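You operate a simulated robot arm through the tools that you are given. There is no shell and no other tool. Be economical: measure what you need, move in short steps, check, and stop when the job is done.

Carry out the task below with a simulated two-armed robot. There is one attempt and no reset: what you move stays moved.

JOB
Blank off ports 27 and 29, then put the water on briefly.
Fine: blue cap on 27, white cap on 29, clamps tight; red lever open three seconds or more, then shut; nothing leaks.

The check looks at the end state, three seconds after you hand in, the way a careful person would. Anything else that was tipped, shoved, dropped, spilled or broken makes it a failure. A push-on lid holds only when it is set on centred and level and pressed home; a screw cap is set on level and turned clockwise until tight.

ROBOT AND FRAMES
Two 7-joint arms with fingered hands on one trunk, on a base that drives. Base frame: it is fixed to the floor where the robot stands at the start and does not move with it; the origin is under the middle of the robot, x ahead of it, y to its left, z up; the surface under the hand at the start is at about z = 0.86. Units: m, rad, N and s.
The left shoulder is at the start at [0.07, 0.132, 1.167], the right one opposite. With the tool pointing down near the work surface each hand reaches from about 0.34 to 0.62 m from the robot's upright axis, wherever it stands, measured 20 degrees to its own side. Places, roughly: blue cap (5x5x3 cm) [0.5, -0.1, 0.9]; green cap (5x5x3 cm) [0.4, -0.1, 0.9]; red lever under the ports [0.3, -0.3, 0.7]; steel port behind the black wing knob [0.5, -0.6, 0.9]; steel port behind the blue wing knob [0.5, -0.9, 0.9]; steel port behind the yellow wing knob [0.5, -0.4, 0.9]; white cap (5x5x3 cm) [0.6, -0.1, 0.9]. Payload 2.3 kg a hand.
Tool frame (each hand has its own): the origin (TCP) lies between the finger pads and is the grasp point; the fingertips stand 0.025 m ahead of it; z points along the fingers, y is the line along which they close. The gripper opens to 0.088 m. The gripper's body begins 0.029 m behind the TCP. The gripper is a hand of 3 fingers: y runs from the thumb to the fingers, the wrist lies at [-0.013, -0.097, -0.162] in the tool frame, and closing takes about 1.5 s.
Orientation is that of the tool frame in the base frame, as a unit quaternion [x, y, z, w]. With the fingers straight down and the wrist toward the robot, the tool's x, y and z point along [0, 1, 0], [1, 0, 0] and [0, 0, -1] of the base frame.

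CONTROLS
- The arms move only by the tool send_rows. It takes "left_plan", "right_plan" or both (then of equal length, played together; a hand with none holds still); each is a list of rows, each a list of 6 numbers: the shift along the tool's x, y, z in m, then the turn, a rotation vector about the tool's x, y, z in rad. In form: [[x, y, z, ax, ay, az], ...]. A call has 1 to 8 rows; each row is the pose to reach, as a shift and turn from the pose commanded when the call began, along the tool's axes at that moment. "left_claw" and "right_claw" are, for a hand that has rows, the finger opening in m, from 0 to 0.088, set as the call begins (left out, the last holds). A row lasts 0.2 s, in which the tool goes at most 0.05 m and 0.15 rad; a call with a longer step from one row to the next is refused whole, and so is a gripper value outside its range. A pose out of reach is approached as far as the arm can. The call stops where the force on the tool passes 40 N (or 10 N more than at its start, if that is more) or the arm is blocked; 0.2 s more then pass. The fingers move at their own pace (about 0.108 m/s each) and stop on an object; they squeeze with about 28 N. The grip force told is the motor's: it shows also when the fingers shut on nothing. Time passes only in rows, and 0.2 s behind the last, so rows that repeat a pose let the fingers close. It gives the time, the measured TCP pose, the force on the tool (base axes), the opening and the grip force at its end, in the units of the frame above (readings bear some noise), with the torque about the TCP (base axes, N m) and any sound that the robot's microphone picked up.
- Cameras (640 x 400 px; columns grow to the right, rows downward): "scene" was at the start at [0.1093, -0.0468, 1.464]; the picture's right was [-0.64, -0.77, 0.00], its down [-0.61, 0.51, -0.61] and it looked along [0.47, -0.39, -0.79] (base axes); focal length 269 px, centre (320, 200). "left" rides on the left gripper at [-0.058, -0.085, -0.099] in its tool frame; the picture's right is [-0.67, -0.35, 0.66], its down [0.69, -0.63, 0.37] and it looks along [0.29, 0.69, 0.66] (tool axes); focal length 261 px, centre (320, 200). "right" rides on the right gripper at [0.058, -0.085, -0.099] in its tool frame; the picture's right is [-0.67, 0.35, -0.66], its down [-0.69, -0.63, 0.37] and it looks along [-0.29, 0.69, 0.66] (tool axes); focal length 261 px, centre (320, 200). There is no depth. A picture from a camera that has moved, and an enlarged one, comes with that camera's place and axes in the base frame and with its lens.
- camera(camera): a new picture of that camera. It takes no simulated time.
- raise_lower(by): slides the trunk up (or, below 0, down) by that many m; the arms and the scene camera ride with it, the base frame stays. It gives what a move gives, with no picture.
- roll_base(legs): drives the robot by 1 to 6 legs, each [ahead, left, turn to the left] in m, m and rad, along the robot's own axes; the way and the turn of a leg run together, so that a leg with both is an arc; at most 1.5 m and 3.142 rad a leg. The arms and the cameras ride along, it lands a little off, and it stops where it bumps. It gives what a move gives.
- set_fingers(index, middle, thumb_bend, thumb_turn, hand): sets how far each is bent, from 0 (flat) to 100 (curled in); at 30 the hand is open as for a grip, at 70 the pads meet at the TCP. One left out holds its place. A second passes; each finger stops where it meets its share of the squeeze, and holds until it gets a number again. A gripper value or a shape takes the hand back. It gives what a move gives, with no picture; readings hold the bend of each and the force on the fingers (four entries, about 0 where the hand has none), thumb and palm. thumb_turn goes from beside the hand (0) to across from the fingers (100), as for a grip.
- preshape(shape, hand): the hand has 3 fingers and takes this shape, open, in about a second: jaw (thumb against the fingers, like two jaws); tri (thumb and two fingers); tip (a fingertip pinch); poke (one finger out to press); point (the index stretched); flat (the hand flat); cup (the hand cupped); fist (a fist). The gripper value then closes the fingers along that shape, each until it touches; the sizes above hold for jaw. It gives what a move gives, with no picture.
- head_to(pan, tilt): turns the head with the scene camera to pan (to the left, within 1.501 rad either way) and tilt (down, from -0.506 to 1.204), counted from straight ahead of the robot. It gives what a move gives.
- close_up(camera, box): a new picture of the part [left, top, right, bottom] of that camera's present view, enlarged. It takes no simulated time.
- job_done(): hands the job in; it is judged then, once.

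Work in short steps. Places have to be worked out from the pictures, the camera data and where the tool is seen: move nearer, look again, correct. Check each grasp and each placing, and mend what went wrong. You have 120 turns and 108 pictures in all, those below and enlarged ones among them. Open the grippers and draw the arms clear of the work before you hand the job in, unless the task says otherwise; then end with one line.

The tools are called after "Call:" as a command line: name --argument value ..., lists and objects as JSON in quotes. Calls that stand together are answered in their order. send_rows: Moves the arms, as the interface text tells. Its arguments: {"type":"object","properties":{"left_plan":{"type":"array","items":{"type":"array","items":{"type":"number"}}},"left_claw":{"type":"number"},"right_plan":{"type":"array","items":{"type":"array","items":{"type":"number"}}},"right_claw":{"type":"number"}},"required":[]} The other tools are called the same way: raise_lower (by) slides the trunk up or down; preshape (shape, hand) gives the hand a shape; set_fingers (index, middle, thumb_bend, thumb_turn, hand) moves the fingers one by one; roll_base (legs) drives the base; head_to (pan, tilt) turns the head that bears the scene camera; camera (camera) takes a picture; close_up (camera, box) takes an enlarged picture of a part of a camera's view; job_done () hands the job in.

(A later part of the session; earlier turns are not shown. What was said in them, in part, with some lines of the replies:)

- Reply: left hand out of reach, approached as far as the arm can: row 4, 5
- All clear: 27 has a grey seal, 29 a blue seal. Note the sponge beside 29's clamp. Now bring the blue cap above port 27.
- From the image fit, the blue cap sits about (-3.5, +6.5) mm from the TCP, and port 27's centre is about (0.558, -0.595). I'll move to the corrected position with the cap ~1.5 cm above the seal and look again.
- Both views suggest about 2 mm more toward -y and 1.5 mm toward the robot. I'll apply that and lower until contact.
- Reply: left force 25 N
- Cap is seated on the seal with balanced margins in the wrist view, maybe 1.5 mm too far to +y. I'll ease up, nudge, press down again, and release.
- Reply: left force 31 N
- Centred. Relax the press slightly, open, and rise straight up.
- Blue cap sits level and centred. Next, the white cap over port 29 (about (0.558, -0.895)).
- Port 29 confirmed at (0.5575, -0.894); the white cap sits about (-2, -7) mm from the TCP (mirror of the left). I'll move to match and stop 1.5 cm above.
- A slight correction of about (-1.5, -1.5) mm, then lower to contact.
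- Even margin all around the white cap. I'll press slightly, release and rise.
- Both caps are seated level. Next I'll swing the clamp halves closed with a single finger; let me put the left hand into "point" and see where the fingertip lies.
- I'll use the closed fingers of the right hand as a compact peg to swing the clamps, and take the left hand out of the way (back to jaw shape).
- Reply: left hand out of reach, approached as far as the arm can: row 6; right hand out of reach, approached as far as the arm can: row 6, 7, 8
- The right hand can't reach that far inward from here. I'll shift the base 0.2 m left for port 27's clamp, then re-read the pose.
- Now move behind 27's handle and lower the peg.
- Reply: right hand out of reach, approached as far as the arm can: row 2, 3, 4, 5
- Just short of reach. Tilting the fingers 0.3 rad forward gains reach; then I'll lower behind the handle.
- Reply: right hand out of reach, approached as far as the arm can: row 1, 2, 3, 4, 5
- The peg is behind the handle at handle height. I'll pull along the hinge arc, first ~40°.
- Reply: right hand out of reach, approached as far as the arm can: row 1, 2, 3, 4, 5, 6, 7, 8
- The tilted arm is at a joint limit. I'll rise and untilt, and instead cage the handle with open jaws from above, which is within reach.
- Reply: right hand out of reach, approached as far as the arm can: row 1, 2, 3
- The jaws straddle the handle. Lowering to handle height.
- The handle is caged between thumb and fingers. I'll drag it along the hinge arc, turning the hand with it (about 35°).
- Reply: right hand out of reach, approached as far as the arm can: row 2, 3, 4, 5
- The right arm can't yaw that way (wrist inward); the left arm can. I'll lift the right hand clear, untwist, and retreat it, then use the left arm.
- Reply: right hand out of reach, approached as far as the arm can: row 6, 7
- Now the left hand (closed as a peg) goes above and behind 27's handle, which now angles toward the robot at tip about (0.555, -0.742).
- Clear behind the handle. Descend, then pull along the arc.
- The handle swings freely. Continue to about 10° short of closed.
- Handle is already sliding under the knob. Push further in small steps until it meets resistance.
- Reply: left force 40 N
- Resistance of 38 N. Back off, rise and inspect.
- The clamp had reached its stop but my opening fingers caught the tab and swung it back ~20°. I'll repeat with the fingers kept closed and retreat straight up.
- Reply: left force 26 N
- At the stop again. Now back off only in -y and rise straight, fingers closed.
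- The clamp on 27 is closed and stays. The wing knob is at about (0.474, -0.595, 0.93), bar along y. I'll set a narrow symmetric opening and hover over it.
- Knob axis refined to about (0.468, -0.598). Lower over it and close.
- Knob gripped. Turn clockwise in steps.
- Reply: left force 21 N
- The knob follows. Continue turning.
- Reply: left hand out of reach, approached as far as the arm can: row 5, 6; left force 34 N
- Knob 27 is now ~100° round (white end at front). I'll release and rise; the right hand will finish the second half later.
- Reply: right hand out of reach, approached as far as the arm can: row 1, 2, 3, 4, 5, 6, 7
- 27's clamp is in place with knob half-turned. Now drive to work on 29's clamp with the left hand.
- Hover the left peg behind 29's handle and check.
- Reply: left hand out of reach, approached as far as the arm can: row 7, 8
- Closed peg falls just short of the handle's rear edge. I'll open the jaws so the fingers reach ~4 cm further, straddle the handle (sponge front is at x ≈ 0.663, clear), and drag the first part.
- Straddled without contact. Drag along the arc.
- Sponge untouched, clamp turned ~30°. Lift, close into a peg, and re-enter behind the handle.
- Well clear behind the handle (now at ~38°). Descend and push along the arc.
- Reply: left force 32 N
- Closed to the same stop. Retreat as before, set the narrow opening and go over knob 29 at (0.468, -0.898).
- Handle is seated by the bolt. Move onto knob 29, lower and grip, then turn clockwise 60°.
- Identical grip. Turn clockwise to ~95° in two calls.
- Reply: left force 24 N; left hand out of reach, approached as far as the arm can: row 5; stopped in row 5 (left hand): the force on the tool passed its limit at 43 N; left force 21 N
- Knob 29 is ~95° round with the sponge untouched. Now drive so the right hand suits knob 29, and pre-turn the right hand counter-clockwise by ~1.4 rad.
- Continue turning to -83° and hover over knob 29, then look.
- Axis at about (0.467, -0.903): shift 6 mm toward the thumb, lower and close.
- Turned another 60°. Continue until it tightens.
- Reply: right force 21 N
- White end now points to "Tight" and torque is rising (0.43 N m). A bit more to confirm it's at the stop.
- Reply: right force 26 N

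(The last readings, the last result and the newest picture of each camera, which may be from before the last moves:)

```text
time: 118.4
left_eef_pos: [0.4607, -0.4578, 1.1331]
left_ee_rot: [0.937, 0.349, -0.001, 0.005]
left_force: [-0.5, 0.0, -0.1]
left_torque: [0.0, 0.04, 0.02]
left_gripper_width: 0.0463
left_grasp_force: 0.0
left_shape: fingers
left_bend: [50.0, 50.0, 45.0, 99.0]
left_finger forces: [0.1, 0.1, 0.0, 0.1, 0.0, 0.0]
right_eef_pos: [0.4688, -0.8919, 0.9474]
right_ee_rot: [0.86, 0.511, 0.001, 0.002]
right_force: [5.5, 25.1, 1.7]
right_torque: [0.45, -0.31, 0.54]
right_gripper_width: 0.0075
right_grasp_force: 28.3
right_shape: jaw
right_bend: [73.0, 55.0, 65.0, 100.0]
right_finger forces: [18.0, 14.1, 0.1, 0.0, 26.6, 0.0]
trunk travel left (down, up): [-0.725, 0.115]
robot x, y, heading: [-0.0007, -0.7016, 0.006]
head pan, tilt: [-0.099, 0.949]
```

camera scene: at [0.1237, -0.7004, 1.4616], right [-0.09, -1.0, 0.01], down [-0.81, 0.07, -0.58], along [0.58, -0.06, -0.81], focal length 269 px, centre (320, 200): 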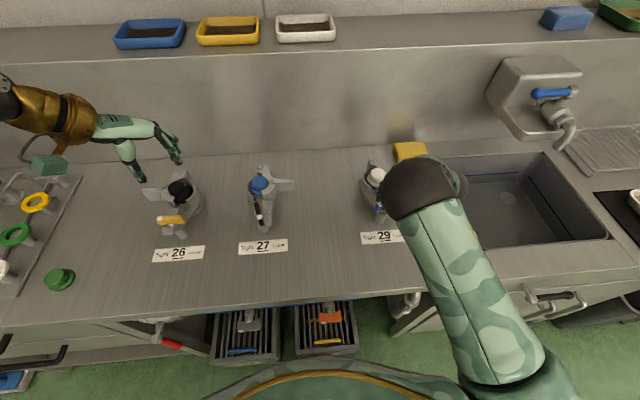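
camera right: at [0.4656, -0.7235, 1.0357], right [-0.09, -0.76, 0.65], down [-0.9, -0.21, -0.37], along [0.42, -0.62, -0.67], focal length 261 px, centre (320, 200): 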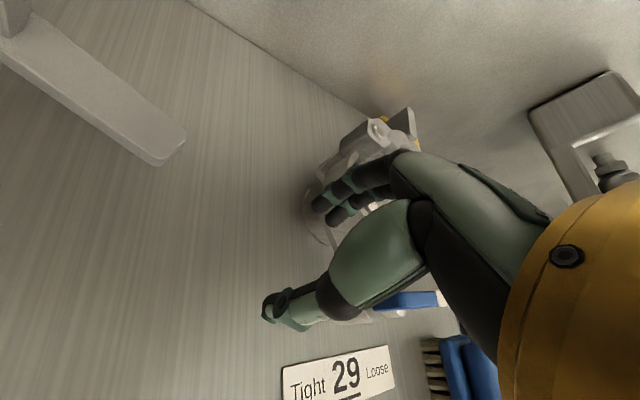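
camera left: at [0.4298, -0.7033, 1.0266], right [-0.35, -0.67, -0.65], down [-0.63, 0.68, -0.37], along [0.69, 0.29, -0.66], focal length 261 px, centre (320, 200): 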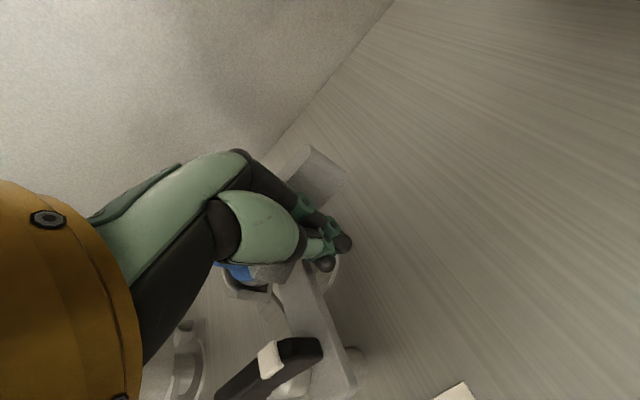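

Release, rise and inspect knob 29.

Call:
set_fingers --hand "right" --index 50 --middle 50 --thumb_bend 45 --thumb_turn 100

Call:
send_rows --right_plan '[[0, 0, -0.04, 0, 0, 0], [0, 0, -0.08, 0, 0, 0], [0, -0.02, -0.12, 0, 0, -0.14], [0, -0.05, -0.15, 0, 0, -0.28], [-0.03, -0.08, -0.17, 0, 0, -0.42], [-0.06, -0.1, -0.18, 0, 0, -0.5]]'

Call:
close_up --camera "scene" --box '[230, 140, 430, 260]'

```text
time: 119.4
left_eef_pos: [0.4595, -0.4691, 1.1356]
left_ee_rot: [0.938, 0.348, 0.002, 0.0]
left_force: [0.5, 0.0, 0.1]
left_torque: [0.02, 0.0, -0.01]
left_gripper_width: 0.0467
left_grasp_force: 0.0
left_shape: fingers
left_bend: [50.0, 50.0, 45.0, 99.0]
left_finger forces: [0.0, 0.0, 0.0, 0.0, 0.0, 0.0]
right_eef_pos: [0.4657, -0.9032, 0.9447]
right_ee_rot: [0.86, 0.511, 0.002, -0.001]
right_force: [1.0, -0.2, -0.2]
right_torque: [-0.02, 0.01, -0.01]
right_gripper_width: 0.0464
right_grasp_force: 0.1
right_shape: fingers
right_bend: [50.0, 50.0, 45.0, 99.0]
right_finger forces: [0.0, 0.0, 0.0, 0.0, 0.0, 0.0]
trunk travel left (down, up): [-0.725, 0.115]
robot x, y, heading: [0.0011, -0.7007, 0.001]
head pan, tilt: [-0.099, 0.949]
```

```text
time: 120.8
left_eef_pos: [0.4599, -0.4685, 1.1353]
left_ee_rot: [0.937, 0.349, 0.002, 0.001]
left_force: [0.2, -0.3, 0.6]
left_torque: [-0.01, -0.02, -0.02]
left_gripper_width: 0.0464
left_grasp_force: 0.0
left_shape: fingers
left_bend: [50.0, 50.0, 45.0, 99.0]
left_finger forces: [0.0, 0.0, 0.0, 0.0, 0.1, 0.0]
right_eef_pos: [0.3849, -0.8728, 1.0853]
right_ee_rot: [0.749, 0.659, -0.031, -0.057]
right_force: [1.0, 0.0, -0.4]
right_torque: [-0.02, -0.04, 0.05]
right_gripper_width: 0.0466
right_grasp_force: 0.1
right_shape: fingers
right_bend: [50.0, 50.0, 45.0, 99.0]
right_finger forces: [0.0, 0.0, 0.1, 0.0, 0.0, 0.0]
right hand out of reach, approached as far as the arm can: row 5, 6
trunk travel left (down, up): [-0.725, 0.115]
robot x, y, heading: [-0.0014, -0.7027, 0.001]
head pan, tilt: [-0.099, 0.949]
```

```text
3.20 times, centred on (330, 200) of scene
camera zoom: at [0.1242, -0.7085, 1.4616], right [-0.1, -1.0, 0.0], down [-0.81, 0.08, -0.58], along [0.58, -0.06, -0.81], focal length 862 px, centre (288, 200)
```

zoom: 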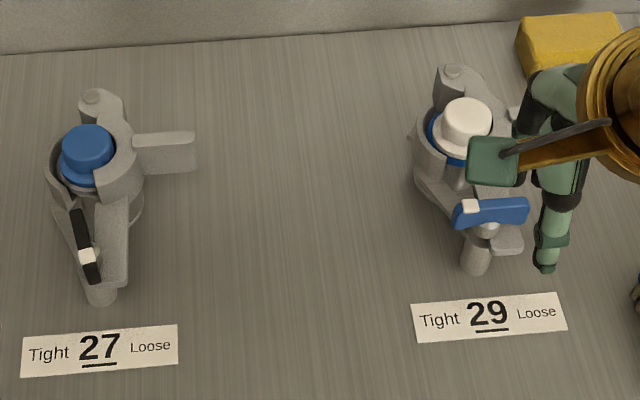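

Knob 29 now mirrors the tight look of 26. Next drive for knob 27, level the right hand and turn it counter-clockwise.

Call:
roll_base --legs '[[0, 0.3, 0.0]]'

Call:
send_rows --right_plan '[[-0.02, 0.0, -0.01, -0.06, -0.014, 0], [-0.05, 0.0, -0.01, -0.126, -0.029, 0]]'

Call:
send_rows --right_plan '[[-0.01, 0.008, 0, 0, 0, -0.14], [-0.02, 0.016, 0, 0, 0, -0.28], [-0.03, 0.024, 0, 0, 0, -0.42], [-0.03, 0.032, 0, 0, 0, -0.56], [-0.03, 0.04, 0, 0, 0, -0.7], [-0.03, 0.05, 0, 0, 0, -0.84], [-0.03, 0.06, 0, 0, 0, -0.98], [-0.03, 0.06, 0, 0, 0, -1.12]]'

```text
time: 122.9
left_eef_pos: [0.4572, -0.1669, 1.1374]
left_ee_rot: [0.937, 0.349, 0.002, -0.001]
left_force: [-0.1, 0.5, -0.8]
left_torque: [0.01, -0.02, 0.0]
left_gripper_width: 0.0465
left_grasp_force: 0.1
left_shape: fingers
left_bend: [50.0, 50.0, 45.0, 99.0]
left_finger forces: [0.0, 0.0, 0.1, 0.1, 0.0, 0.0]
right_eef_pos: [0.3833, -0.5714, 1.0857]
right_ee_rot: [0.749, 0.66, -0.029, -0.057]
right_force: [0.8, -1.1, -0.5]
right_torque: [-0.01, -0.03, -0.04]
right_gripper_width: 0.0468
right_grasp_force: 0.1
right_shape: fingers
right_bend: [50.0, 50.0, 45.0, 99.0]
right_finger forces: [0.1, 0.1, 0.0, 0.0, 0.0, 0.1]
trunk travel left (down, up): [-0.725, 0.115]
robot x, y, heading: [-0.0052, -0.3985, 0.007]
head pan, tilt: [-0.099, 0.949]
```

```text
time: 123.5
left_eef_pos: [0.4572, -0.1706, 1.1374]
left_ee_rot: [0.937, 0.348, 0.004, -0.001]
left_force: [0.5, 0.2, 0.5]
left_torque: [0.08, 0.01, -0.02]
left_gripper_width: 0.0464
left_grasp_force: 0.0
left_shape: fingers
left_bend: [50.0, 50.0, 45.0, 99.0]
left_finger forces: [0.0, 0.0, 0.0, 0.0, 0.0, 0.0]
right_eef_pos: [0.3776, -0.6249, 1.094]
right_ee_rot: [0.751, 0.661, 0.003, 0.0]
right_force: [-0.7, -0.4, 0.2]
right_torque: [0.01, 0.0, 0.03]
right_gripper_width: 0.0466
right_grasp_force: 0.0
right_shape: fingers
right_bend: [50.0, 50.0, 45.0, 99.0]
right_finger forces: [0.0, 0.0, 0.0, 0.0, 0.1, 0.0]
right hand out of reach, approached as far as the arm can: row 1
trunk travel left (down, up): [-0.725, 0.115]
robot x, y, heading: [-0.0057, -0.4021, 0.008]
head pan, tilt: [-0.099, 0.949]
```

```text
time: 125.3
left_eef_pos: [0.4572, -0.1648, 1.1361]
left_ee_rot: [0.937, 0.349, 0.003, 0.001]
left_force: [0.4, -0.1, -0.4]
left_torque: [0.0, 0.0, 0.03]
left_gripper_width: 0.0465
left_grasp_force: 0.0
left_shape: fingers
left_bend: [50.0, 50.0, 45.0, 99.0]
left_finger forces: [0.0, 0.1, 0.1, 0.0, 0.0, 0.0]
right_eef_pos: [0.4346, -0.6575, 1.0941]
right_ee_rot: [0.283, 0.959, 0.0, 0.001]
right_force: [-0.6, -0.5, -0.5]
right_torque: [-0.01, 0.0, 0.03]
right_gripper_width: 0.0469
right_grasp_force: 0.0
right_shape: fingers
right_bend: [50.0, 50.0, 45.0, 99.0]
right_finger forces: [0.0, 0.0, 0.1, 0.0, 0.0, 0.0]
trunk travel left (down, up): [-0.725, 0.115]
robot x, y, heading: [-0.0049, -0.4078, 0.002]
head pan, tilt: [-0.099, 0.949]
```

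Call:
send_rows --right_plan '[[0.0, 0.013, 0.02, 0, 0, -0.14], [0.001, 0.026, 0.035, 0, 0, -0.28], [0.002, 0.039, 0.05, 0, 0, -0.42], [0.003, 0.052, 0.07, 0, 0, -0.56], [0.003, 0.0642, 0.09, 0, 0, -0.7], [0.003, 0.0642, 0.1, 0, 0, -0.7]]'

Call:
close_up --camera "right" --box '[200, 160, 400, 330]'

```text
time: 126.7
left_eef_pos: [0.4569, -0.165, 1.1361]
left_ee_rot: [0.937, 0.349, 0.001, 0.001]
left_force: [1.4, -0.5, -0.3]
left_torque: [-0.01, 0.0, 0.0]
left_gripper_width: 0.0467
left_grasp_force: 0.1
left_shape: fingers
left_bend: [50.0, 50.0, 45.0, 99.0]
left_finger forces: [0.0, 0.0, 0.0, 0.0, 0.1, 0.1]
right_eef_pos: [0.4661, -0.6022, 0.9951]
right_ee_rot: [-0.063, 0.998, 0.0, 0.001]
right_force: [0.4, 0.1, 0.2]
right_torque: [0.02, 0.01, 0.03]
right_gripper_width: 0.0466
right_grasp_force: 0.0
right_shape: fingers
right_bend: [50.0, 50.0, 45.0, 99.0]
right_finger forces: [0.0, 0.1, 0.1, 0.1, 0.0, 0.0]
trunk travel left (down, up): [-0.725, 0.115]
robot x, y, heading: [-0.0053, -0.4025, 0.003]
head pan, tilt: [-0.099, 0.949]
```

```text
2.35 times, centred on (300, 245) of right
camera zoom: at [0.4188, -0.6943, 1.0937], right [0.62, 0.43, 0.66], down [0.76, -0.54, -0.36], along [0.2, 0.72, -0.66], focal length 613 px, centre (367, 94)
```

zoom: 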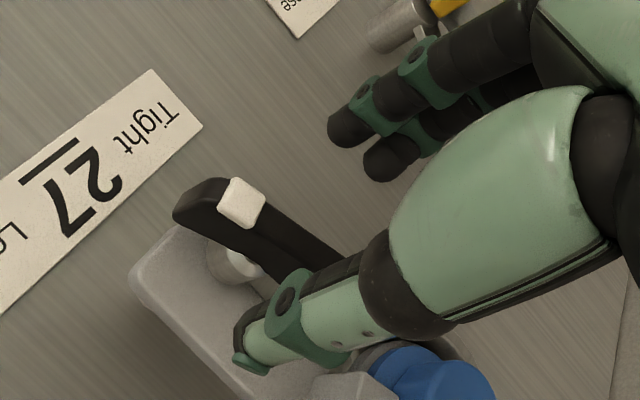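

Same geometry as at 29. Lower, grip, and turn clockwise.

Call:
send_rows --right_plan '[[0, -0.003, 0.02, 0, 0, 0], [0, -0.003, 0.04, 0, 0, 0], [0, -0.003, 0.05, 0, 0, 0]]'

Call:
send_rows --right_plan '[[0, 0, 0, 0, 0, 0], [0, 0, 0, 0, 0, 0], [0, 0, 0, 0, 0, 0], [0, 0, 0, 0, 0, 0], [0, 0, 0, 0, 0, 0]]' --right_claw 0.0

Call:
send_rows --right_plan '[[0, 0, 0, 0, 0, 0.13], [0, 0, 0, 0, 0, 0.26], [0, 0, 0, 0, 0, 0.39], [0, 0, 0, 0, 0, 0.52], [0, 0, 0, 0, 0, 0.65], [0, 0, 0, 0, 0, 0.78], [0, 0, 0, 0, 0, 0.91], [0, 0, 0, 0, 0, 1.04]]'

Call:
send_rows --right_plan '[[0, 0, 0, 0, 0, 0.13], [0, 0, 0, 0, 0, 0.26], [0, 0, 0, 0, 0, 0.39], [0, 0, 0, 0, 0, 0.52], [0, 0, 0, 0, 0, 0.65], [0, 0, 0, 0, 0, 0.78]]'

```text
time: 127.5
left_eef_pos: [0.4578, -0.1652, 1.1364]
left_ee_rot: [0.937, 0.348, 0.002, 0.001]
left_force: [0.2, -0.3, 0.9]
left_torque: [0.02, -0.01, -0.01]
left_gripper_width: 0.0463
left_grasp_force: 0.0
left_shape: fingers
left_bend: [50.0, 50.0, 45.0, 99.0]
left_finger forces: [0.1, 0.0, 0.0, 0.0, 0.0, 0.0]
right_eef_pos: [0.4657, -0.6053, 0.9425]
right_ee_rot: [-0.061, 0.998, 0.0, 0.001]
right_force: [-0.5, 0.2, -0.2]
right_torque: [0.0, 0.01, 0.04]
right_gripper_width: 0.0467
right_grasp_force: 0.0
right_shape: fingers
right_bend: [50.0, 50.0, 45.0, 99.0]
right_finger forces: [0.0, 0.1, 0.1, 0.1, 0.0, 0.0]
trunk travel left (down, up): [-0.725, 0.115]
robot x, y, heading: [-0.0035, -0.3999, 0.007]
head pan, tilt: [-0.099, 0.949]
```

```text
time: 128.7
left_eef_pos: [0.4576, -0.1646, 1.136]
left_ee_rot: [0.937, 0.349, 0.003, 0.002]
left_force: [-0.2, 0.0, -0.7]
left_torque: [0.01, -0.01, 0.01]
left_gripper_width: 0.0466
left_grasp_force: 0.0
left_shape: fingers
left_bend: [50.0, 50.0, 45.0, 99.0]
left_finger forces: [0.0, 0.0, 0.0, 0.0, 0.1, 0.0]
right_eef_pos: [0.4671, -0.6039, 0.9437]
right_ee_rot: [-0.06, 0.998, -0.001, 0.001]
right_force: [0.8, 1.6, -0.8]
right_torque: [0.03, 0.03, -0.02]
right_gripper_width: 0.0084
right_grasp_force: 28.3
right_shape: jaw
right_bend: [74.0, 52.0, 63.0, 100.0]
right_finger forces: [15.8, 9.0, 0.1, 0.0, 22.3, 0.0]
trunk travel left (down, up): [-0.725, 0.115]
robot x, y, heading: [-0.0019, -0.4034, 0.006]
head pan, tilt: [-0.099, 0.949]
```

```text
time: 130.5
left_eef_pos: [0.4568, -0.16, 1.1344]
left_ee_rot: [0.937, 0.35, 0.002, 0.003]
left_force: [1.1, -0.5, -0.4]
left_torque: [0.0, 0.01, 0.04]
left_gripper_width: 0.0466
left_grasp_force: 0.1
left_shape: fingers
left_bend: [50.0, 50.0, 45.0, 99.0]
left_finger forces: [0.0, 0.0, 0.0, 0.1, 0.0, 0.0]
right_eef_pos: [0.4673, -0.6008, 0.9469]
right_ee_rot: [0.444, 0.896, -0.002, 0.0]
right_force: [-7.8, 15.0, -14.0]
right_torque: [0.13, 0.16, 0.16]
right_gripper_width: 0.0064
right_grasp_force: 28.2
right_shape: jaw
right_bend: [73.0, 58.0, 63.0, 97.0]
right_finger forces: [16.5, 4.5, 0.1, 0.0, 22.1, 0.0]
trunk travel left (down, up): [-0.725, 0.115]
robot x, y, heading: [-0.0036, -0.3988, 0.006]
head pan, tilt: [-0.099, 0.949]
```

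```text
time: 131.9
left_eef_pos: [0.4563, -0.1567, 1.1345]
left_ee_rot: [0.937, 0.349, 0.002, 0.005]
left_force: [0.0, 0.7, 0.3]
left_torque: [0.01, 0.01, -0.01]
left_gripper_width: 0.0465
left_grasp_force: 0.0
left_shape: fingers
left_bend: [50.0, 50.0, 45.0, 99.0]
left_finger forces: [0.0, 0.0, 0.0, 0.1, 0.0, 0.0]
right_eef_pos: [0.4659, -0.5975, 0.9473]
right_ee_rot: [0.751, 0.661, 0.0, 0.005]
right_force: [-8.3, 20.7, -3.9]
right_torque: [0.38, 0.11, 0.43]
right_gripper_width: 0.0062
right_grasp_force: 28.3
right_shape: jaw
right_bend: [74.0, 56.0, 62.0, 98.0]
right_finger forces: [14.0, 7.2, 0.0, 0.0, 28.7, 0.0]
trunk travel left (down, up): [-0.725, 0.115]
robot x, y, heading: [-0.0012, -0.3994, 0.012]
head pan, tilt: [-0.099, 0.949]
```

Torque 0.43 N m again; turn the last bit, then release and look.

Call:
send_rows --right_plan '[[0, 0, 0, 0, 0, 0.12], [0, 0, 0, 0, 0, 0.24], [0, 0, 0, 0, 0, 0.3], [0, 0, 0, 0, 0, 0.3]]'

Call:
set_fingers --hand "right" --index 50 --middle 50 --thumb_bend 45 --thumb_turn 100

Call:
send_rows --right_plan '[[0, 0, -0.04, 0, 0, 0], [0, 0, -0.08, 0, 0, 0], [-0.03, 0, -0.11, 0, 0, -0.12], [-0.07, 0, -0.14, 0, 0, -0.24], [-0.11, -0.01, -0.17, 0, 0, -0.36], [-0.15, -0.02, -0.19, 0, 0, -0.48]]'

Call:
head_to --pan -0.25 --tilt 1.05

Call:
camera --camera "scene"

```text
time: 132.9
left_eef_pos: [0.4563, -0.1545, 1.1344]
left_ee_rot: [0.937, 0.349, 0.0, 0.004]
left_force: [-0.6, 0.3, -0.2]
left_torque: [0.0, -0.03, 0.03]
left_gripper_width: 0.0464
left_grasp_force: 0.0
left_shape: fingers
left_bend: [50.0, 50.0, 45.0, 99.0]
left_finger forces: [0.0, 0.1, 0.0, 0.0, 0.1, 0.0]
right_eef_pos: [0.4667, -0.5966, 0.9474]
right_ee_rot: [0.84, 0.543, -0.001, 0.006]
right_force: [-1.1, 24.3, 1.9]
right_torque: [0.47, -0.06, 0.5]
right_gripper_width: 0.007
right_grasp_force: 28.1
right_shape: jaw
right_bend: [74.0, 54.0, 60.0, 100.0]
right_finger forces: [13.0, 12.6, 0.0, 0.0, 28.5, 0.0]
trunk travel left (down, up): [-0.725, 0.115]
robot x, y, heading: [-0.004, -0.3991, 0.007]
head pan, tilt: [-0.099, 0.949]
```

```text
time: 133.9
left_eef_pos: [0.4587, -0.1663, 1.1356]
left_ee_rot: [0.937, 0.349, 0.002, 0.0]
left_force: [1.1, -0.3, -0.4]
left_torque: [0.01, -0.01, 0.0]
left_gripper_width: 0.0463
left_grasp_force: 0.1
left_shape: fingers
left_bend: [50.0, 50.0, 45.0, 99.0]
left_finger forces: [0.1, 0.0, 0.0, 0.0, 0.0, 0.0]
right_eef_pos: [0.4684, -0.6069, 0.944]
right_ee_rot: [0.84, 0.542, 0.0, 0.001]
right_force: [-0.2, 0.0, -0.2]
right_torque: [0.03, -0.01, 0.0]
right_gripper_width: 0.0463
right_grasp_force: 0.1
right_shape: fingers
right_bend: [50.0, 50.0, 45.0, 99.0]
right_finger forces: [0.0, 0.1, 0.0, 0.0, 0.0, 0.0]
trunk travel left (down, up): [-0.725, 0.115]
robot x, y, heading: [-0.003, -0.4019, 0.007]
head pan, tilt: [-0.099, 0.949]
```

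```text
refused: row 5 steps farther than a row can; nothing moved
```

```text
time: 134.6
left_eef_pos: [0.4582, -0.1645, 1.1366]
left_ee_rot: [0.937, 0.349, 0.002, 0.001]
left_force: [-0.2, 0.2, -0.2]
left_torque: [-0.01, -0.01, -0.04]
left_gripper_width: 0.0464
left_grasp_force: 0.0
left_shape: fingers
left_bend: [50.0, 50.0, 45.0, 99.0]
left_finger forces: [0.0, 0.1, 0.0, 0.0, 0.1, 0.0]
right_eef_pos: [0.4675, -0.6049, 0.9446]
right_ee_rot: [0.841, 0.542, 0.0, 0.001]
right_force: [-0.1, 0.1, -0.2]
right_torque: [0.02, 0.01, 0.0]
right_gripper_width: 0.0462
right_grasp_force: 0.2
right_shape: fingers
right_bend: [50.0, 50.0, 45.0, 99.0]
right_finger forces: [0.1, 0.0, 0.1, 0.1, 0.0, 0.0]
trunk travel left (down, up): [-0.725, 0.115]
robot x, y, heading: [-0.006, -0.4, 0.004]
head pan, tilt: [-0.25, 1.051]
```

```text
9 pictures are left
camera scene: at [0.1139, -0.4146, 1.4546], right [-0.24, -0.97, 0.0], down [-0.84, 0.21, -0.5], along [0.48, -0.12, -0.87], focal length 269 px, centre (320, 200)
```

scene: 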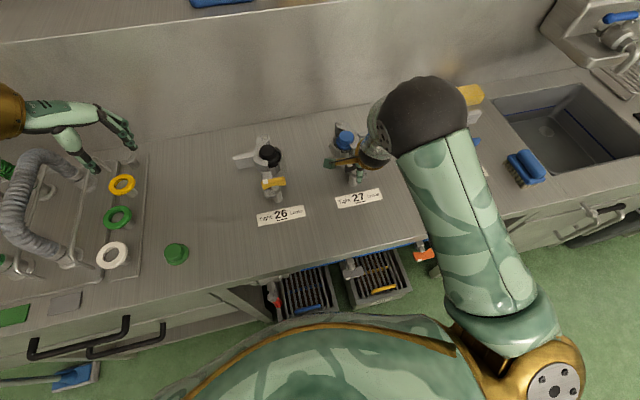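

Release lift was refused for step length; I'll rise in smaller steps, retreat, and back the base away to see the red lever under the bench.

Call:
send_rows --right_plan '[[0, 0, -0.04, 0, 0, 0], [0, 0, -0.08, 0, 0, 0], [-0.02, 0, -0.11, 0, 0, -0.12], [-0.04, 0, -0.14, 0, 0, -0.24], [-0.06, -0.01, -0.17, 0, 0, -0.36], [-0.08, -0.02, -0.19, 0, 0, -0.48]]'

Call:
close_up --camera "scene" --box '[230, 120, 410, 220]'

Call:
roll_base --legs '[[-0.3, 0, 0], [0, 0.15, 0]]'

Call:
head_to --pan -0.2 --tilt 0.95

Call:
close_up --camera "scene" --box '[220, 160, 420, 300]'

```text
time: 136.0
left_eef_pos: [0.4579, -0.1653, 1.1367]
left_ee_rot: [0.937, 0.349, 0.003, 0.0]
left_force: [0.0, -0.2, -1.1]
left_torque: [0.02, 0.0, -0.03]
left_gripper_width: 0.0464
left_grasp_force: 0.0
left_shape: fingers
left_bend: [50.0, 50.0, 45.0, 99.0]
left_finger forces: [0.0, 0.0, 0.0, 0.0, 0.1, 0.1]
right_eef_pos: [0.4145, -0.6708, 1.137]
right_ee_rot: [0.687, 0.727, 0.001, 0.001]
right_force: [0.4, -0.7, 0.2]
right_torque: [-0.02, -0.02, 0.0]
right_gripper_width: 0.0467
right_grasp_force: 0.1
right_shape: fingers
right_bend: [50.0, 50.0, 45.0, 99.0]
right_finger forces: [0.0, 0.0, 0.0, 0.0, 0.0, 0.0]
trunk travel left (down, up): [-0.725, 0.115]
robot x, y, heading: [-0.0022, -0.3958, 0.002]
head pan, tilt: [-0.25, 1.051]
```

```text
3.56 times, centred on (320, 170) of scene
camera zoom: at [0.1124, -0.4157, 1.4547], right [-0.24, -0.97, 0.0], down [-0.84, 0.21, -0.5], along [0.48, -0.12, -0.87], focal length 957 px, centre (320, 307)
```

zoom: 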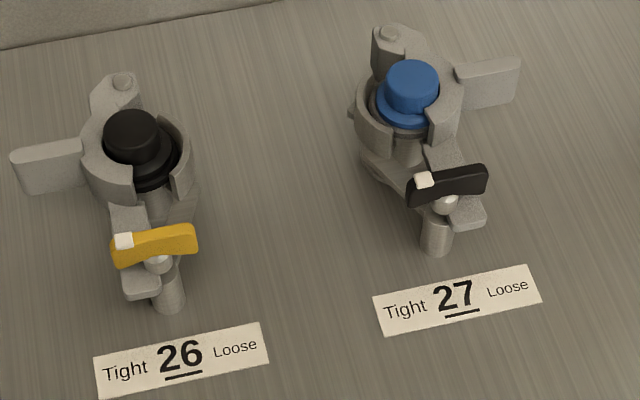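

```text
time: 139.0
left_eef_pos: [0.1561, -0.0168, 1.1371]
left_ee_rot: [0.936, 0.351, 0.003, 0.0]
left_force: [0.2, -0.6, 0.5]
left_torque: [-0.01, -0.02, -0.01]
left_gripper_width: 0.0465
left_grasp_force: 0.1
left_shape: fingers
left_bend: [50.0, 50.0, 45.0, 99.0]
left_finger forces: [0.0, 0.0, 0.0, 0.0, 0.0, 0.1]
right_eef_pos: [0.1186, -0.5216, 1.1366]
right_ee_rot: [0.686, 0.728, 0.001, 0.001]
right_force: [0.4, 0.0, 0.5]
right_torque: [0.02, 0.02, 0.0]
right_gripper_width: 0.0465
right_grasp_force: 0.0
right_shape: fingers
right_bend: [50.0, 50.0, 45.0, 99.0]
right_finger forces: [0.1, 0.0, 0.1, 0.0, 0.1, 0.0]
trunk travel left (down, up): [-0.725, 0.115]
robot x, y, heading: [-0.3045, -0.2516, 0.014]
head pan, tilt: [-0.25, 1.051]
```

```text
time: 139.7
left_eef_pos: [0.1552, -0.0154, 1.1355]
left_ee_rot: [0.936, 0.352, 0.002, 0.002]
left_force: [-0.8, 0.0, 0.1]
left_torque: [0.0, 0.0, -0.01]
left_gripper_width: 0.0466
left_grasp_force: 0.0
left_shape: fingers
left_bend: [50.0, 50.0, 45.0, 99.0]
left_finger forces: [0.1, 0.0, 0.0, 0.0, 0.1, 0.1]
right_eef_pos: [0.1183, -0.5193, 1.137]
right_ee_rot: [0.686, 0.728, 0.001, 0.001]
right_force: [0.3, -0.9, 0.1]
right_torque: [0.0, 0.02, 0.03]
right_gripper_width: 0.0466
right_grasp_force: 0.1
right_shape: fingers
right_bend: [50.0, 50.0, 45.0, 99.0]
right_finger forces: [0.0, 0.0, 0.0, 0.0, 0.1, 0.1]
trunk travel left (down, up): [-0.725, 0.115]
robot x, y, heading: [-0.305, -0.2518, 0.006]
head pan, tilt: [-0.201, 0.949]
```

```text
2.86 times, centred on (320, 230) of scene
camera zoom: at [-0.1788, -0.2643, 1.4616], right [-0.19, -0.98, 0.0], down [-0.8, 0.15, -0.58], along [0.57, -0.11, -0.81], focal length 769 px, centre (320, 114)
```

zoom: 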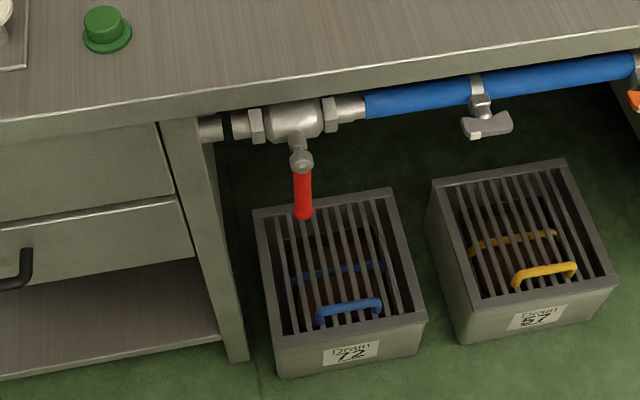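

All three knobs are tight alike. The red lever hangs straight down from (0.266, -0.330, 0.747) to z≈0.616, across the pipe running along y (closed). I'll move the base left, lower the trunk, and pitch the right hand forward as a closed peg.

Call:
roll_base --legs '[[0, 0.17, 0]]'

Call:
raise_lower --by -0.25

Call:
send_rows --right_plan '[[0, 0, 0, -0.14, 0, 0], [0, 0, 0, -0.28, 0, 0], [0, 0, 0, -0.42, 0, 0], [0, 0, 0, -0.56, 0, 0], [0, 0, 0, -0.7, 0, 0], [0, 0, 0, -0.84, 0, 0], [0, 0, 0, -0.98, 0, 0], [0, 0, 0, -1.12, 0, 0]]' --right_claw 0.0

```text
time: 141.2
left_eef_pos: [0.1556, 0.1561, 1.1369]
left_ee_rot: [0.936, 0.351, 0.002, -0.001]
left_force: [0.1, -0.9, -0.4]
left_torque: [0.0, 0.02, -0.02]
left_gripper_width: 0.0464
left_grasp_force: 0.0
left_shape: fingers
left_bend: [50.0, 50.0, 45.0, 99.0]
left_finger forces: [0.1, 0.0, 0.0, 0.0, 0.0, 0.0]
right_eef_pos: [0.116, -0.3502, 1.1369]
right_ee_rot: [0.686, 0.728, 0.001, 0.0]
right_force: [0.4, 0.1, -0.3]
right_torque: [0.06, -0.02, 0.04]
right_gripper_width: 0.0466
right_grasp_force: 0.1
right_shape: fingers
right_bend: [50.0, 50.0, 45.0, 99.0]
right_finger forces: [0.0, 0.1, 0.0, 0.0, 0.0, 0.0]
trunk travel left (down, up): [-0.725, 0.115]
robot x, y, heading: [-0.3041, -0.0828, 0.012]
head pan, tilt: [-0.201, 0.949]
```

```text
time: 143.8
left_eef_pos: [0.155, 0.1586, 0.8861]
left_ee_rot: [0.936, 0.352, 0.002, 0.001]
left_force: [-0.3, 0.7, -0.1]
left_torque: [0.01, -0.01, 0.01]
left_gripper_width: 0.0465
left_grasp_force: 0.0
left_shape: fingers
left_bend: [50.0, 50.0, 45.0, 99.0]
left_finger forces: [0.0, 0.1, 0.0, 0.0, 0.0, 0.0]
right_eef_pos: [0.1157, -0.3467, 0.8865]
right_ee_rot: [0.686, 0.727, 0.0, 0.001]
right_force: [0.1, 0.9, -1.0]
right_torque: [-0.01, -0.01, 0.03]
right_gripper_width: 0.0464
right_grasp_force: 0.1
right_shape: fingers
right_bend: [50.0, 50.0, 45.0, 99.0]
right_finger forces: [0.0, 0.0, 0.1, 0.0, 0.1, 0.0]
trunk travel left (down, up): [-0.475, 0.365]
robot x, y, heading: [-0.3021, -0.0798, 0.015]
head pan, tilt: [-0.201, 0.949]
```

```text
time: 145.6
left_eef_pos: [0.1541, 0.1581, 0.8854]
left_ee_rot: [0.936, 0.351, 0.002, 0.001]
left_force: [0.0, 0.1, -0.3]
left_torque: [-0.03, -0.01, 0.02]
left_gripper_width: 0.0466
left_grasp_force: 0.0
left_shape: fingers
left_bend: [50.0, 50.0, 45.0, 99.0]
left_finger forces: [0.0, 0.1, 0.0, 0.0, 0.0, 0.0]
right_eef_pos: [0.1159, -0.3459, 0.886]
right_ee_rot: [0.581, 0.616, 0.386, 0.366]
right_force: [-0.6, -0.6, -0.2]
right_torque: [0.01, 0.01, 0.0]
right_gripper_width: 0.0002
right_grasp_force: 28.2
right_shape: jaw
right_bend: [70.0, 70.0, 36.0, 100.0]
right_finger forces: [0.1, 0.1, 0.1, 0.0, 0.0, 0.0]
trunk travel left (down, up): [-0.475, 0.365]
robot x, y, heading: [-0.3052, -0.0786, 0.015]
head pan, tilt: [-0.201, 0.949]
```

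Pitched 64° forward. Move to just in front and left of the lever's lower part, then look.

Call:
send_rows --right_plan '[[0.009, -0.03, 0.027, 0, 0, 0], [0.018, -0.06, 0.054, 0, 0, 0], [0.027, -0.089, 0.081, 0, 0, 0], [0.036, -0.119, 0.108, 0, 0, 0], [0.045, -0.149, 0.134, 0, 0, 0], [0.054, -0.1785, 0.1614, 0, 0, 0]]'

Call:
camera --camera "right"

```text
time: 146.9
left_eef_pos: [0.1556, 0.1585, 0.8856]
left_ee_rot: [0.936, 0.352, 0.001, 0.0]
left_force: [-0.1, 0.2, 0.4]
left_torque: [-0.01, 0.0, 0.02]
left_gripper_width: 0.0465
left_grasp_force: 0.0
left_shape: fingers
left_bend: [50.0, 50.0, 45.0, 99.0]
left_finger forces: [0.1, 0.0, 0.0, 0.0, 0.1, 0.0]
right_eef_pos: [0.1871, -0.3264, 0.6543]
right_ee_rot: [0.579, 0.619, 0.391, 0.359]
right_force: [-0.1, -0.5, -0.3]
right_torque: [-0.03, 0.0, 0.02]
right_gripper_width: 0.0002
right_grasp_force: 28.0
right_shape: jaw
right_bend: [70.0, 70.0, 36.0, 100.0]
right_finger forces: [0.1, 0.1, 0.0, 0.0, 0.0, 0.0]
right hand out of reach, approached as far as the arm can: row 4, 5, 6
trunk travel left (down, up): [-0.475, 0.365]
robot x, y, heading: [-0.3077, -0.0799, 0.01]
head pan, tilt: [-0.201, 0.949]
```

```text
6 pictures are left
camera right: at [0.0572, -0.2792, 0.6216], right [-0.39, -0.71, 0.59], down [0.1, -0.67, -0.73], along [0.92, -0.22, 0.33], focal length 261 px, centre (320, 200)
```

right: 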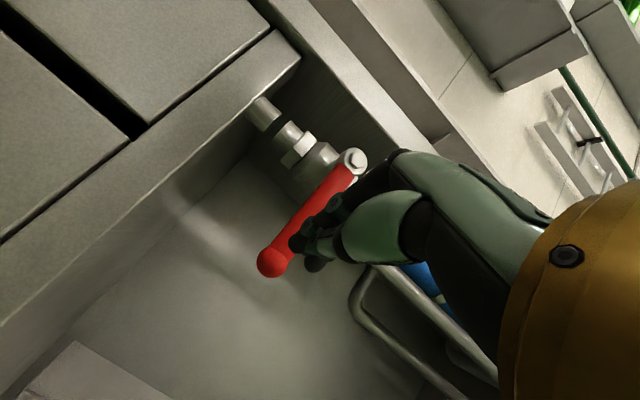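

The arm can't reach further inward, so I'll use the base: 6 cm left, then ~5.5 cm forward puts the peg beside the lever at its left.

Call:
roll_base --legs '[[0, 0.065, 0], [0.055, 0, 0]]'

```text
time: 148.5
left_eef_pos: [0.2092, 0.2235, 0.8856]
left_ee_rot: [0.936, 0.352, 0.002, 0.001]
left_force: [0.6, -1.3, 0.9]
left_torque: [0.0, 0.02, -0.01]
left_gripper_width: 0.0462
left_grasp_force: 0.1
left_shape: fingers
left_bend: [50.0, 50.0, 45.0, 99.0]
left_finger forces: [0.2, 0.0, 0.0, 0.0, 0.0, 0.0]
right_eef_pos: [0.2419, -0.2627, 0.6547]
right_ee_rot: [0.578, 0.62, 0.392, 0.358]
right_force: [-0.9, -0.1, 1.1]
right_torque: [0.03, 0.01, -0.01]
right_gripper_width: 0.0001
right_grasp_force: 28.0
right_shape: jaw
right_bend: [70.0, 70.0, 36.0, 100.0]
right_finger forces: [0.0, 0.0, 0.0, 0.0, 0.1, 0.0]
trunk travel left (down, up): [-0.475, 0.365]
robot x, y, heading: [-0.2523, -0.0159, 0.014]
head pan, tilt: [-0.201, 0.949]
```

Peg is left of the lever. Push it sideways (toward -y) along its arc, with force limit as guard.

Call:
send_rows --right_plan '[[-0.03, 0.0, 0.005, 0, 0, 0], [-0.048, -0.001, 0.005, 0, 0, 0], [-0.07, -0.003, 0.004, 0, 0, 0], [-0.095, 0.0, 0.001, 0, 0, 0], [-0.118, 0.008, -0.005, 0, 0, 0], [-0.138, 0.022, -0.013, 0, 0, 0], [-0.153, 0.04, -0.023, 0, 0, 0], [-0.162, 0.061, -0.034, 0, 0, 0]]'

Call:
camera --camera "right"

```text
time: 150.3
left_eef_pos: [0.2075, 0.224, 0.8866]
left_ee_rot: [0.936, 0.351, 0.004, 0.001]
left_force: [0.5, -0.3, 0.4]
left_torque: [0.0, -0.03, 0.0]
left_gripper_width: 0.0465
left_grasp_force: 0.1
left_shape: fingers
left_bend: [50.0, 50.0, 45.0, 99.0]
left_finger forces: [0.0, 0.1, 0.1, 0.0, 0.0, 0.0]
right_eef_pos: [0.2481, -0.4235, 0.7236]
right_ee_rot: [0.577, 0.62, 0.392, 0.359]
right_force: [-13.0, 9.6, -5.1]
right_torque: [-0.12, -0.21, -0.11]
right_gripper_width: 0.0001
right_grasp_force: 27.4
right_shape: jaw
right_bend: [70.0, 70.0, 73.0, 100.0]
right_finger forces: [0.1, 22.9, 0.0, 0.0, 0.1, 0.0]
trunk travel left (down, up): [-0.475, 0.365]
robot x, y, heading: [-0.2507, -0.0139, 0.009]
head pan, tilt: [-0.201, 0.949]
```

```text
5 pictures are left
camera right: at [0.1176, -0.3754, 0.6903], right [-0.39, -0.71, 0.59], down [0.11, -0.67, -0.73], along [0.92, -0.22, 0.34], focal length 261 px, centre (320, 200)
```

right: 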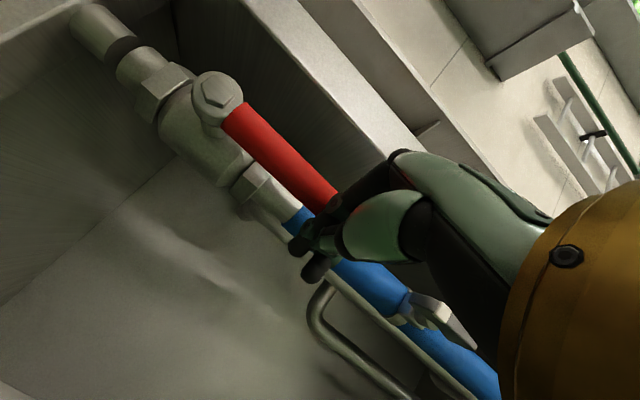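

The lever is now in line with the pipe: water is on. Hold over three seconds, listening for leaks.

Call:
send_rows --right_plan '[[0, 0.004, -0.002, 0, 0, 0], [0, 0.004, -0.002, 0, 0, 0], [0, 0.004, -0.002, 0, 0, 0], [0, 0.004, -0.002, 0, 0, 0], [0, 0.004, -0.002, 0, 0, 0], [0, 0.004, -0.002, 0, 0, 0], [0, 0.004, -0.002, 0, 0, 0], [0, 0.004, -0.002, 0, 0, 0]]'

Call:
send_rows --right_plan '[[0, 0, 0, 0, 0, 0], [0, 0, 0, 0, 0, 0], [0, 0, 0, 0, 0, 0], [0, 0, 0, 0, 0, 0], [0, 0, 0, 0, 0, 0], [0, 0, 0, 0, 0, 0], [0, 0, 0, 0, 0, 0], [0, 0, 0, 0, 0, 0]]'

Call:
head_to --pan -0.6 --tilt 0.25

Call:
camera --camera "scene"

```text
time: 152.1
left_eef_pos: [0.2079, 0.2237, 0.887]
left_ee_rot: [0.936, 0.353, 0.004, 0.0]
left_force: [0.3, 0.2, 0.1]
left_torque: [0.01, 0.01, 0.04]
left_gripper_width: 0.0463
left_grasp_force: 0.0
left_shape: fingers
left_bend: [50.0, 50.0, 45.0, 99.0]
left_finger forces: [0.0, 0.0, 0.1, 0.1, 0.1, 0.0]
right_eef_pos: [0.2488, -0.4237, 0.7279]
right_ee_rot: [0.577, 0.62, 0.393, 0.359]
right_force: [-16.2, 11.8, -14.1]
right_torque: [-0.05, -0.13, -0.13]
right_gripper_width: 0.0
right_grasp_force: 27.9
right_shape: jaw
right_bend: [70.0, 70.0, 73.0, 100.0]
right_finger forces: [0.0, 34.1, 0.0, 0.0, 0.0, 0.1]
trunk travel left (down, up): [-0.475, 0.365]
robot x, y, heading: [-0.2502, -0.0124, 0.013]
head pan, tilt: [-0.201, 0.949]
```

```text
time: 153.9
left_eef_pos: [0.2075, 0.2238, 0.8861]
left_ee_rot: [0.936, 0.352, 0.003, 0.001]
left_force: [0.4, -0.4, -0.4]
left_torque: [-0.01, 0.01, -0.01]
left_gripper_width: 0.0463
left_grasp_force: 0.0
left_shape: fingers
left_bend: [50.0, 50.0, 45.0, 99.0]
left_finger forces: [0.0, 0.0, 0.0, 0.0, 0.1, 0.0]
right_eef_pos: [0.2495, -0.4243, 0.7273]
right_ee_rot: [0.577, 0.62, 0.392, 0.358]
right_force: [-16.7, 11.1, -13.4]
right_torque: [-0.04, -0.12, -0.12]
right_gripper_width: 0.0
right_grasp_force: 27.5
right_shape: jaw
right_bend: [70.0, 70.0, 73.0, 100.0]
right_finger forces: [0.0, 33.9, 0.1, 0.1, 0.0, 0.1]
trunk travel left (down, up): [-0.475, 0.365]
robot x, y, heading: [-0.2505, -0.0155, 0.011]
head pan, tilt: [-0.201, 0.949]
```

```text
time: 155.0
left_eef_pos: [0.2083, 0.2241, 0.8866]
left_ee_rot: [0.936, 0.351, 0.003, 0.001]
left_force: [-0.1, 0.0, -0.3]
left_torque: [-0.04, 0.04, 0.0]
left_gripper_width: 0.0466
left_grasp_force: 0.0
left_shape: fingers
left_bend: [50.0, 50.0, 45.0, 99.0]
left_finger forces: [0.0, 0.0, 0.0, 0.0, 0.0, 0.0]
right_eef_pos: [0.2493, -0.4237, 0.7279]
right_ee_rot: [0.576, 0.619, 0.393, 0.359]
right_force: [-16.1, 12.2, -13.3]
right_torque: [-0.01, -0.17, -0.13]
right_gripper_width: 0.0
right_grasp_force: 27.9
right_shape: jaw
right_bend: [70.0, 70.0, 73.0, 100.0]
right_finger forces: [0.0, 33.9, 0.1, 0.0, 0.1, 0.0]
trunk travel left (down, up): [-0.475, 0.365]
robot x, y, heading: [-0.2506, -0.0131, 0.017]
head pan, tilt: [-0.6, 0.25]
```

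```text
4 pictures are left
camera scene: at [-0.1219, -0.0639, 1.2724], right [-0.56, -0.83, 0.0], down [-0.2, 0.14, -0.97], along [0.81, -0.54, -0.25], focal length 269 px, centre (320, 200)
```

scene: 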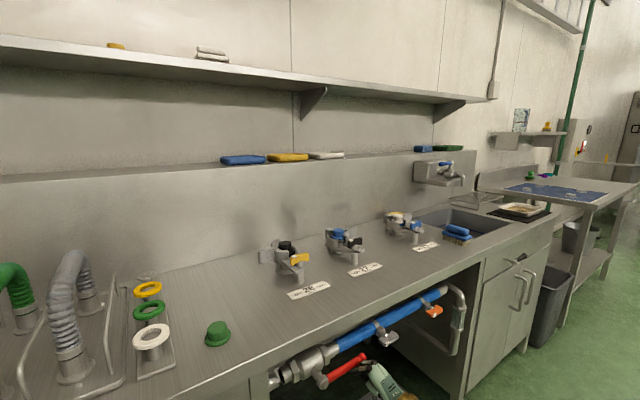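

No leak visible anywhere after >4 s open. Now go round above the lever and push it back down to shut.

Call:
send_rows --right_plan '[[0, -0.011, 0.005, 0, 0, 0], [0.003, -0.031, -0.036, 0, 0, 0], [0.003, 0.004, -0.052, 0, 0, 0], [0.003, 0.036, -0.0675, 0, 0, 0], [0, 0.056, -0.027, 0, 0, 0]]'

Call:
camera --camera "right"

```text
time: 156.2
left_eef_pos: [0.21, 0.2236, 0.8836]
left_ee_rot: [0.936, 0.352, 0.001, 0.0]
left_force: [0.4, -0.2, -0.5]
left_torque: [0.01, -0.01, -0.01]
left_gripper_width: 0.0465
left_grasp_force: 0.1
left_shape: fingers
left_bend: [50.0, 50.0, 45.0, 99.0]
left_finger forces: [0.0, 0.1, 0.0, 0.0, 0.0, 0.0]
right_eef_pos: [0.2535, -0.4261, 0.7902]
right_ee_rot: [0.578, 0.621, 0.391, 0.357]
right_force: [0.6, 0.2, 0.5]
right_torque: [0.05, -0.01, 0.0]
right_gripper_width: 0.0002
right_grasp_force: 27.7
right_shape: jaw
right_bend: [70.0, 70.0, 75.0, 100.0]
right_finger forces: [0.0, 0.1, 0.0, 0.0, 0.0, 0.0]
trunk travel left (down, up): [-0.475, 0.365]
robot x, y, heading: [-0.2484, -0.013, 0.015]
head pan, tilt: [-0.6, 0.25]
```

```text
3 pictures are left
camera right: at [0.1219, -0.3773, 0.7576], right [-0.38, -0.71, 0.59], down [0.1, -0.67, -0.73], along [0.92, -0.22, 0.33], focal length 261 px, centre (320, 200)
```

right: 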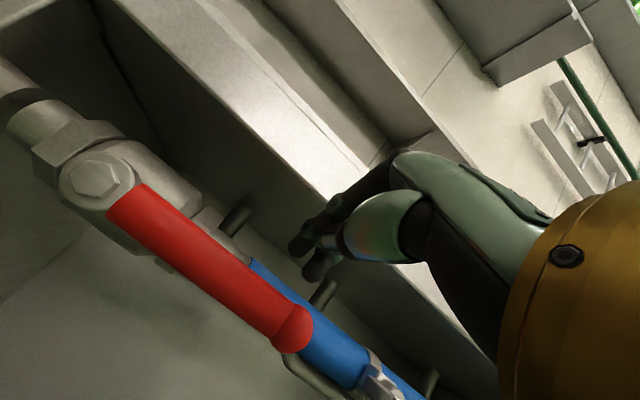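

Peg is above the open lever. Push it down along the arc to closed.

Call:
send_rows --right_plan '[[0, -0.016, 0.008, 0, 0, 0], [-0.004, -0.039, 0.0185, 0, 0, 0], [-0.001, -0.062, 0.03, 0, 0, 0], [0.009, -0.083, 0.041, 0, 0, 0], [0.025, -0.101, 0.0506, 0, 0, 0], [0.045, -0.114, 0.058, 0, 0, 0], [0.069, -0.1225, 0.064, 0, 0, 0], [0.08, -0.123, 0.065, 0, 0, 0]]'

Call:
camera --camera "right"

```text
time: 158.0
left_eef_pos: [0.2096, 0.2179, 0.8863]
left_ee_rot: [0.937, 0.35, 0.003, -0.001]
left_force: [0.0, 0.1, -1.1]
left_torque: [0.03, 0.02, 0.02]
left_gripper_width: 0.0465
left_grasp_force: 0.0
left_shape: fingers
left_bend: [50.0, 50.0, 45.0, 99.0]
left_finger forces: [0.0, 0.1, 0.1, 0.0, 0.0, 0.0]
right_eef_pos: [0.2486, -0.3494, 0.6509]
right_ee_rot: [0.58, 0.616, 0.392, 0.36]
right_force: [2.4, -14.6, 2.6]
right_torque: [-0.12, -0.1, -0.2]
right_gripper_width: 0.0
right_grasp_force: 28.0
right_shape: jaw
right_bend: [70.0, 70.0, 75.0, 100.0]
right_finger forces: [15.5, 0.0, 0.0, 0.1, 0.1, 0.1]
trunk travel left (down, up): [-0.475, 0.365]
robot x, y, heading: [-0.2493, -0.0132, 0.013]
head pan, tilt: [-0.6, 0.25]
```

```text
2 pictures are left
camera right: at [0.1185, -0.3005, 0.6185], right [-0.39, -0.71, 0.59], down [0.1, -0.67, -0.73], along [0.91, -0.23, 0.34], focal length 261 px, centre (320, 200)
```

right: 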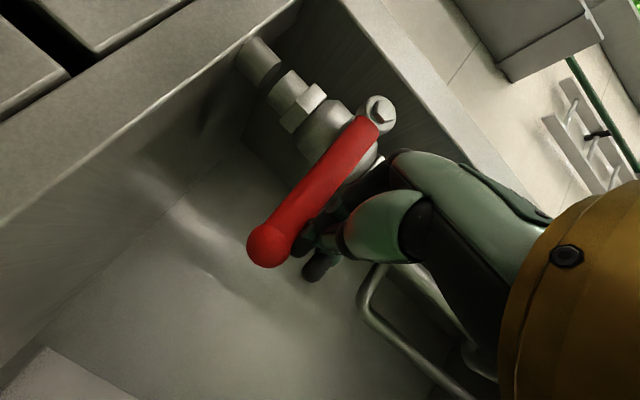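

Lever hangs down with resistance. A slight extra push to confirm the stop, then withdraw.

Call:
send_rows --right_plan '[[0.006, 0, 0, 0, 0, 0], [0.012, 0, 0, 0, 0, 0], [0.012, 0, 0, 0, 0, 0]]'

Call:
send_rows --right_plan '[[-0.012, 0, 0, 0, 0, 0], [-0.025, 0, 0, 0, 0, 0], [-0.025, -0.018, -0.036, 0, 0, 0], [-0.025, -0.036, -0.072, 0, 0, 0]]' --right_claw 0.0

Call:
roll_base --legs '[[-0.15, 0, 0]]'

Call:
head_to --pan -0.6 --tilt 0.35

Call:
close_up --camera "scene" --box '[220, 140, 500, 400]'

```text
time: 158.5
left_eef_pos: [0.2124, 0.2169, 0.8856]
left_ee_rot: [0.938, 0.347, 0.001, -0.001]
left_force: [0.4, 0.3, -0.3]
left_torque: [-0.05, 0.02, -0.02]
left_gripper_width: 0.0465
left_grasp_force: 0.1
left_shape: fingers
left_bend: [50.0, 50.0, 45.0, 99.0]
left_finger forces: [0.1, 0.0, 0.0, 0.1, 0.0, 0.0]
right_eef_pos: [0.2465, -0.3494, 0.6527]
right_ee_rot: [0.585, 0.611, 0.386, 0.367]
right_force: [1.4, -18.0, -0.4]
right_torque: [-0.15, 0.02, -0.27]
right_gripper_width: 0.0001
right_grasp_force: 28.1
right_shape: jaw
right_bend: [70.0, 70.0, 76.0, 100.0]
right_finger forces: [19.8, 0.0, 0.1, 0.1, 0.0, 0.0]
trunk travel left (down, up): [-0.475, 0.365]
robot x, y, heading: [-0.2524, -0.0147, 0.0]
head pan, tilt: [-0.6, 0.25]
stopped in row 2 (right hand): the force on the tool passed its limit at 43 N (the readings are from after the stop); the commanded pose is now the measured one
```

```text
time: 159.5
left_eef_pos: [0.2109, 0.2209, 0.8856]
left_ee_rot: [0.937, 0.348, 0.002, 0.001]
left_force: [0.3, -0.9, -0.1]
left_torque: [-0.03, -0.01, -0.01]
left_gripper_width: 0.0463
left_grasp_force: 0.0
left_shape: fingers
left_bend: [50.0, 50.0, 45.0, 99.0]
left_finger forces: [0.1, 0.1, 0.0, 0.0, 0.0, 0.0]
right_eef_pos: [0.1682, -0.3758, 0.6528]
right_ee_rot: [0.582, 0.614, 0.389, 0.365]
right_force: [-0.7, 0.0, -0.8]
right_torque: [0.01, -0.02, 0.02]
right_gripper_width: 0.0003
right_grasp_force: 27.9
right_shape: jaw
right_bend: [70.0, 70.0, 76.0, 100.0]
right_finger forces: [0.0, 0.1, 0.0, 0.0, 0.0, 0.0]
trunk travel left (down, up): [-0.475, 0.365]
robot x, y, heading: [-0.2489, -0.0167, 0.004]
head pan, tilt: [-0.6, 0.25]
```

```text
time: 160.8
left_eef_pos: [0.0615, 0.2182, 0.8856]
left_ee_rot: [0.937, 0.349, 0.003, 0.0]
left_force: [0.6, 0.1, -0.6]
left_torque: [0.01, -0.01, 0.03]
left_gripper_width: 0.0465
left_grasp_force: 0.0
left_shape: fingers
left_bend: [50.0, 50.0, 45.0, 99.0]
left_finger forces: [0.1, 0.0, 0.1, 0.0, 0.1, 0.0]
right_eef_pos: [0.0197, -0.3764, 0.6515]
right_ee_rot: [0.581, 0.615, 0.389, 0.364]
right_force: [0.1, 0.0, 0.8]
right_torque: [0.0, 0.04, 0.02]
right_gripper_width: 0.0
right_grasp_force: 27.9
right_shape: jaw
right_bend: [70.0, 70.0, 76.0, 100.0]
right_finger forces: [0.0, 0.0, 0.1, 0.0, 0.0, 0.0]
trunk travel left (down, up): [-0.475, 0.365]
robot x, y, heading: [-0.3963, -0.0196, 0.001]
head pan, tilt: [-0.6, 0.25]
```

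```text
time: 161.5
left_eef_pos: [0.0617, 0.2184, 0.8851]
left_ee_rot: [0.937, 0.349, 0.003, 0.001]
left_force: [-0.3, 0.5, -0.6]
left_torque: [-0.01, -0.03, 0.0]
left_gripper_width: 0.0466
left_grasp_force: 0.0
left_shape: fingers
left_bend: [50.0, 50.0, 45.0, 99.0]
left_finger forces: [0.0, 0.0, 0.1, 0.1, 0.0, 0.1]
right_eef_pos: [0.0205, -0.3759, 0.6512]
right_ee_rot: [0.581, 0.615, 0.39, 0.364]
right_force: [0.4, 0.2, -0.1]
right_torque: [0.0, 0.04, 0.01]
right_gripper_width: 0.0
right_grasp_force: 28.2
right_shape: jaw
right_bend: [70.0, 70.0, 76.0, 100.0]
right_finger forces: [0.0, 0.0, 0.0, 0.0, 0.0, 0.0]
trunk travel left (down, up): [-0.475, 0.365]
robot x, y, heading: [-0.3979, -0.0114, 0.002]
head pan, tilt: [-0.6, 0.351]
```

```text
1.54 times, centred on (360, 270) of scene
camera zoom: at [-0.2693, -0.067, 1.2629], right [-0.56, -0.83, 0.0], down [-0.28, 0.19, -0.94], along [0.78, -0.53, -0.34], focal length 414 px, centre (258, 92)
```

zoom: 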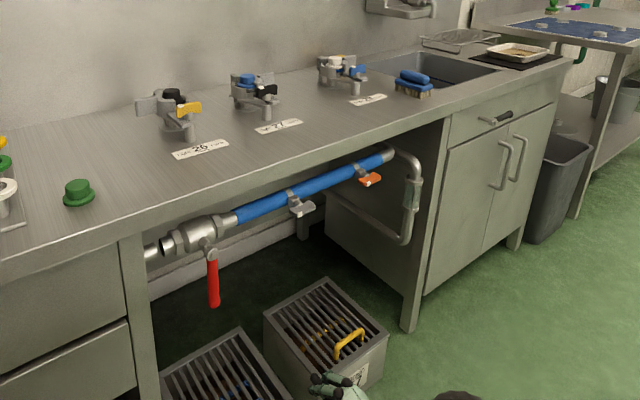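

The lever hangs shut, the bench is dry and everything is in place. I'll open both grippers and hand in.

Call:
send_rows --right_plan '[[0, 0, 0, 0, 0, 0], [0, 0, 0, 0, 0, 0], [0, 0, 0, 0, 0, 0], [0, 0, 0, 0, 0, 0]]' --left_plan '[[0, 0, 0, 0, 0, 0], [0, 0, 0, 0, 0, 0], [0, 0, 0, 0, 0, 0], [0, 0, 0, 0, 0, 0]]' --right_claw 0.085 --left_claw 0.085

Call:
job_done

```text
time: 162.5
left_eef_pos: [0.0611, 0.2188, 0.8855]
left_ee_rot: [0.937, 0.349, 0.002, 0.001]
left_force: [0.3, 0.2, -0.4]
left_torque: [0.01, 0.02, 0.04]
left_gripper_width: 0.0849
left_grasp_force: 0.0
left_shape: jaw
left_bend: [31.0, 31.0, 31.0, 98.0]
left_finger forces: [0.0, 0.1, 0.0, 0.0, 0.0, 0.0]
right_eef_pos: [0.0199, -0.3772, 0.6519]
right_ee_rot: [0.582, 0.614, 0.389, 0.364]
right_force: [-0.4, 0.2, -0.1]
right_torque: [0.01, 0.02, 0.01]
right_gripper_width: 0.0848
right_grasp_force: 0.1
right_shape: jaw
right_bend: [31.0, 31.0, 31.0, 98.0]
right_finger forces: [0.0, 0.0, 0.0, 0.0, 0.1, 0.0]
trunk travel left (down, up): [-0.475, 0.365]
robot x, y, heading: [-0.3966, -0.0152, -0.0]
head pan, tilt: [-0.6, 0.351]
```

```text
The job is handed in.
```

The blue cap is on 27 and the white cap on 29, both clamps are turned to Tight, the red lever was open more than four seconds and is shut again, and I saw no leak.
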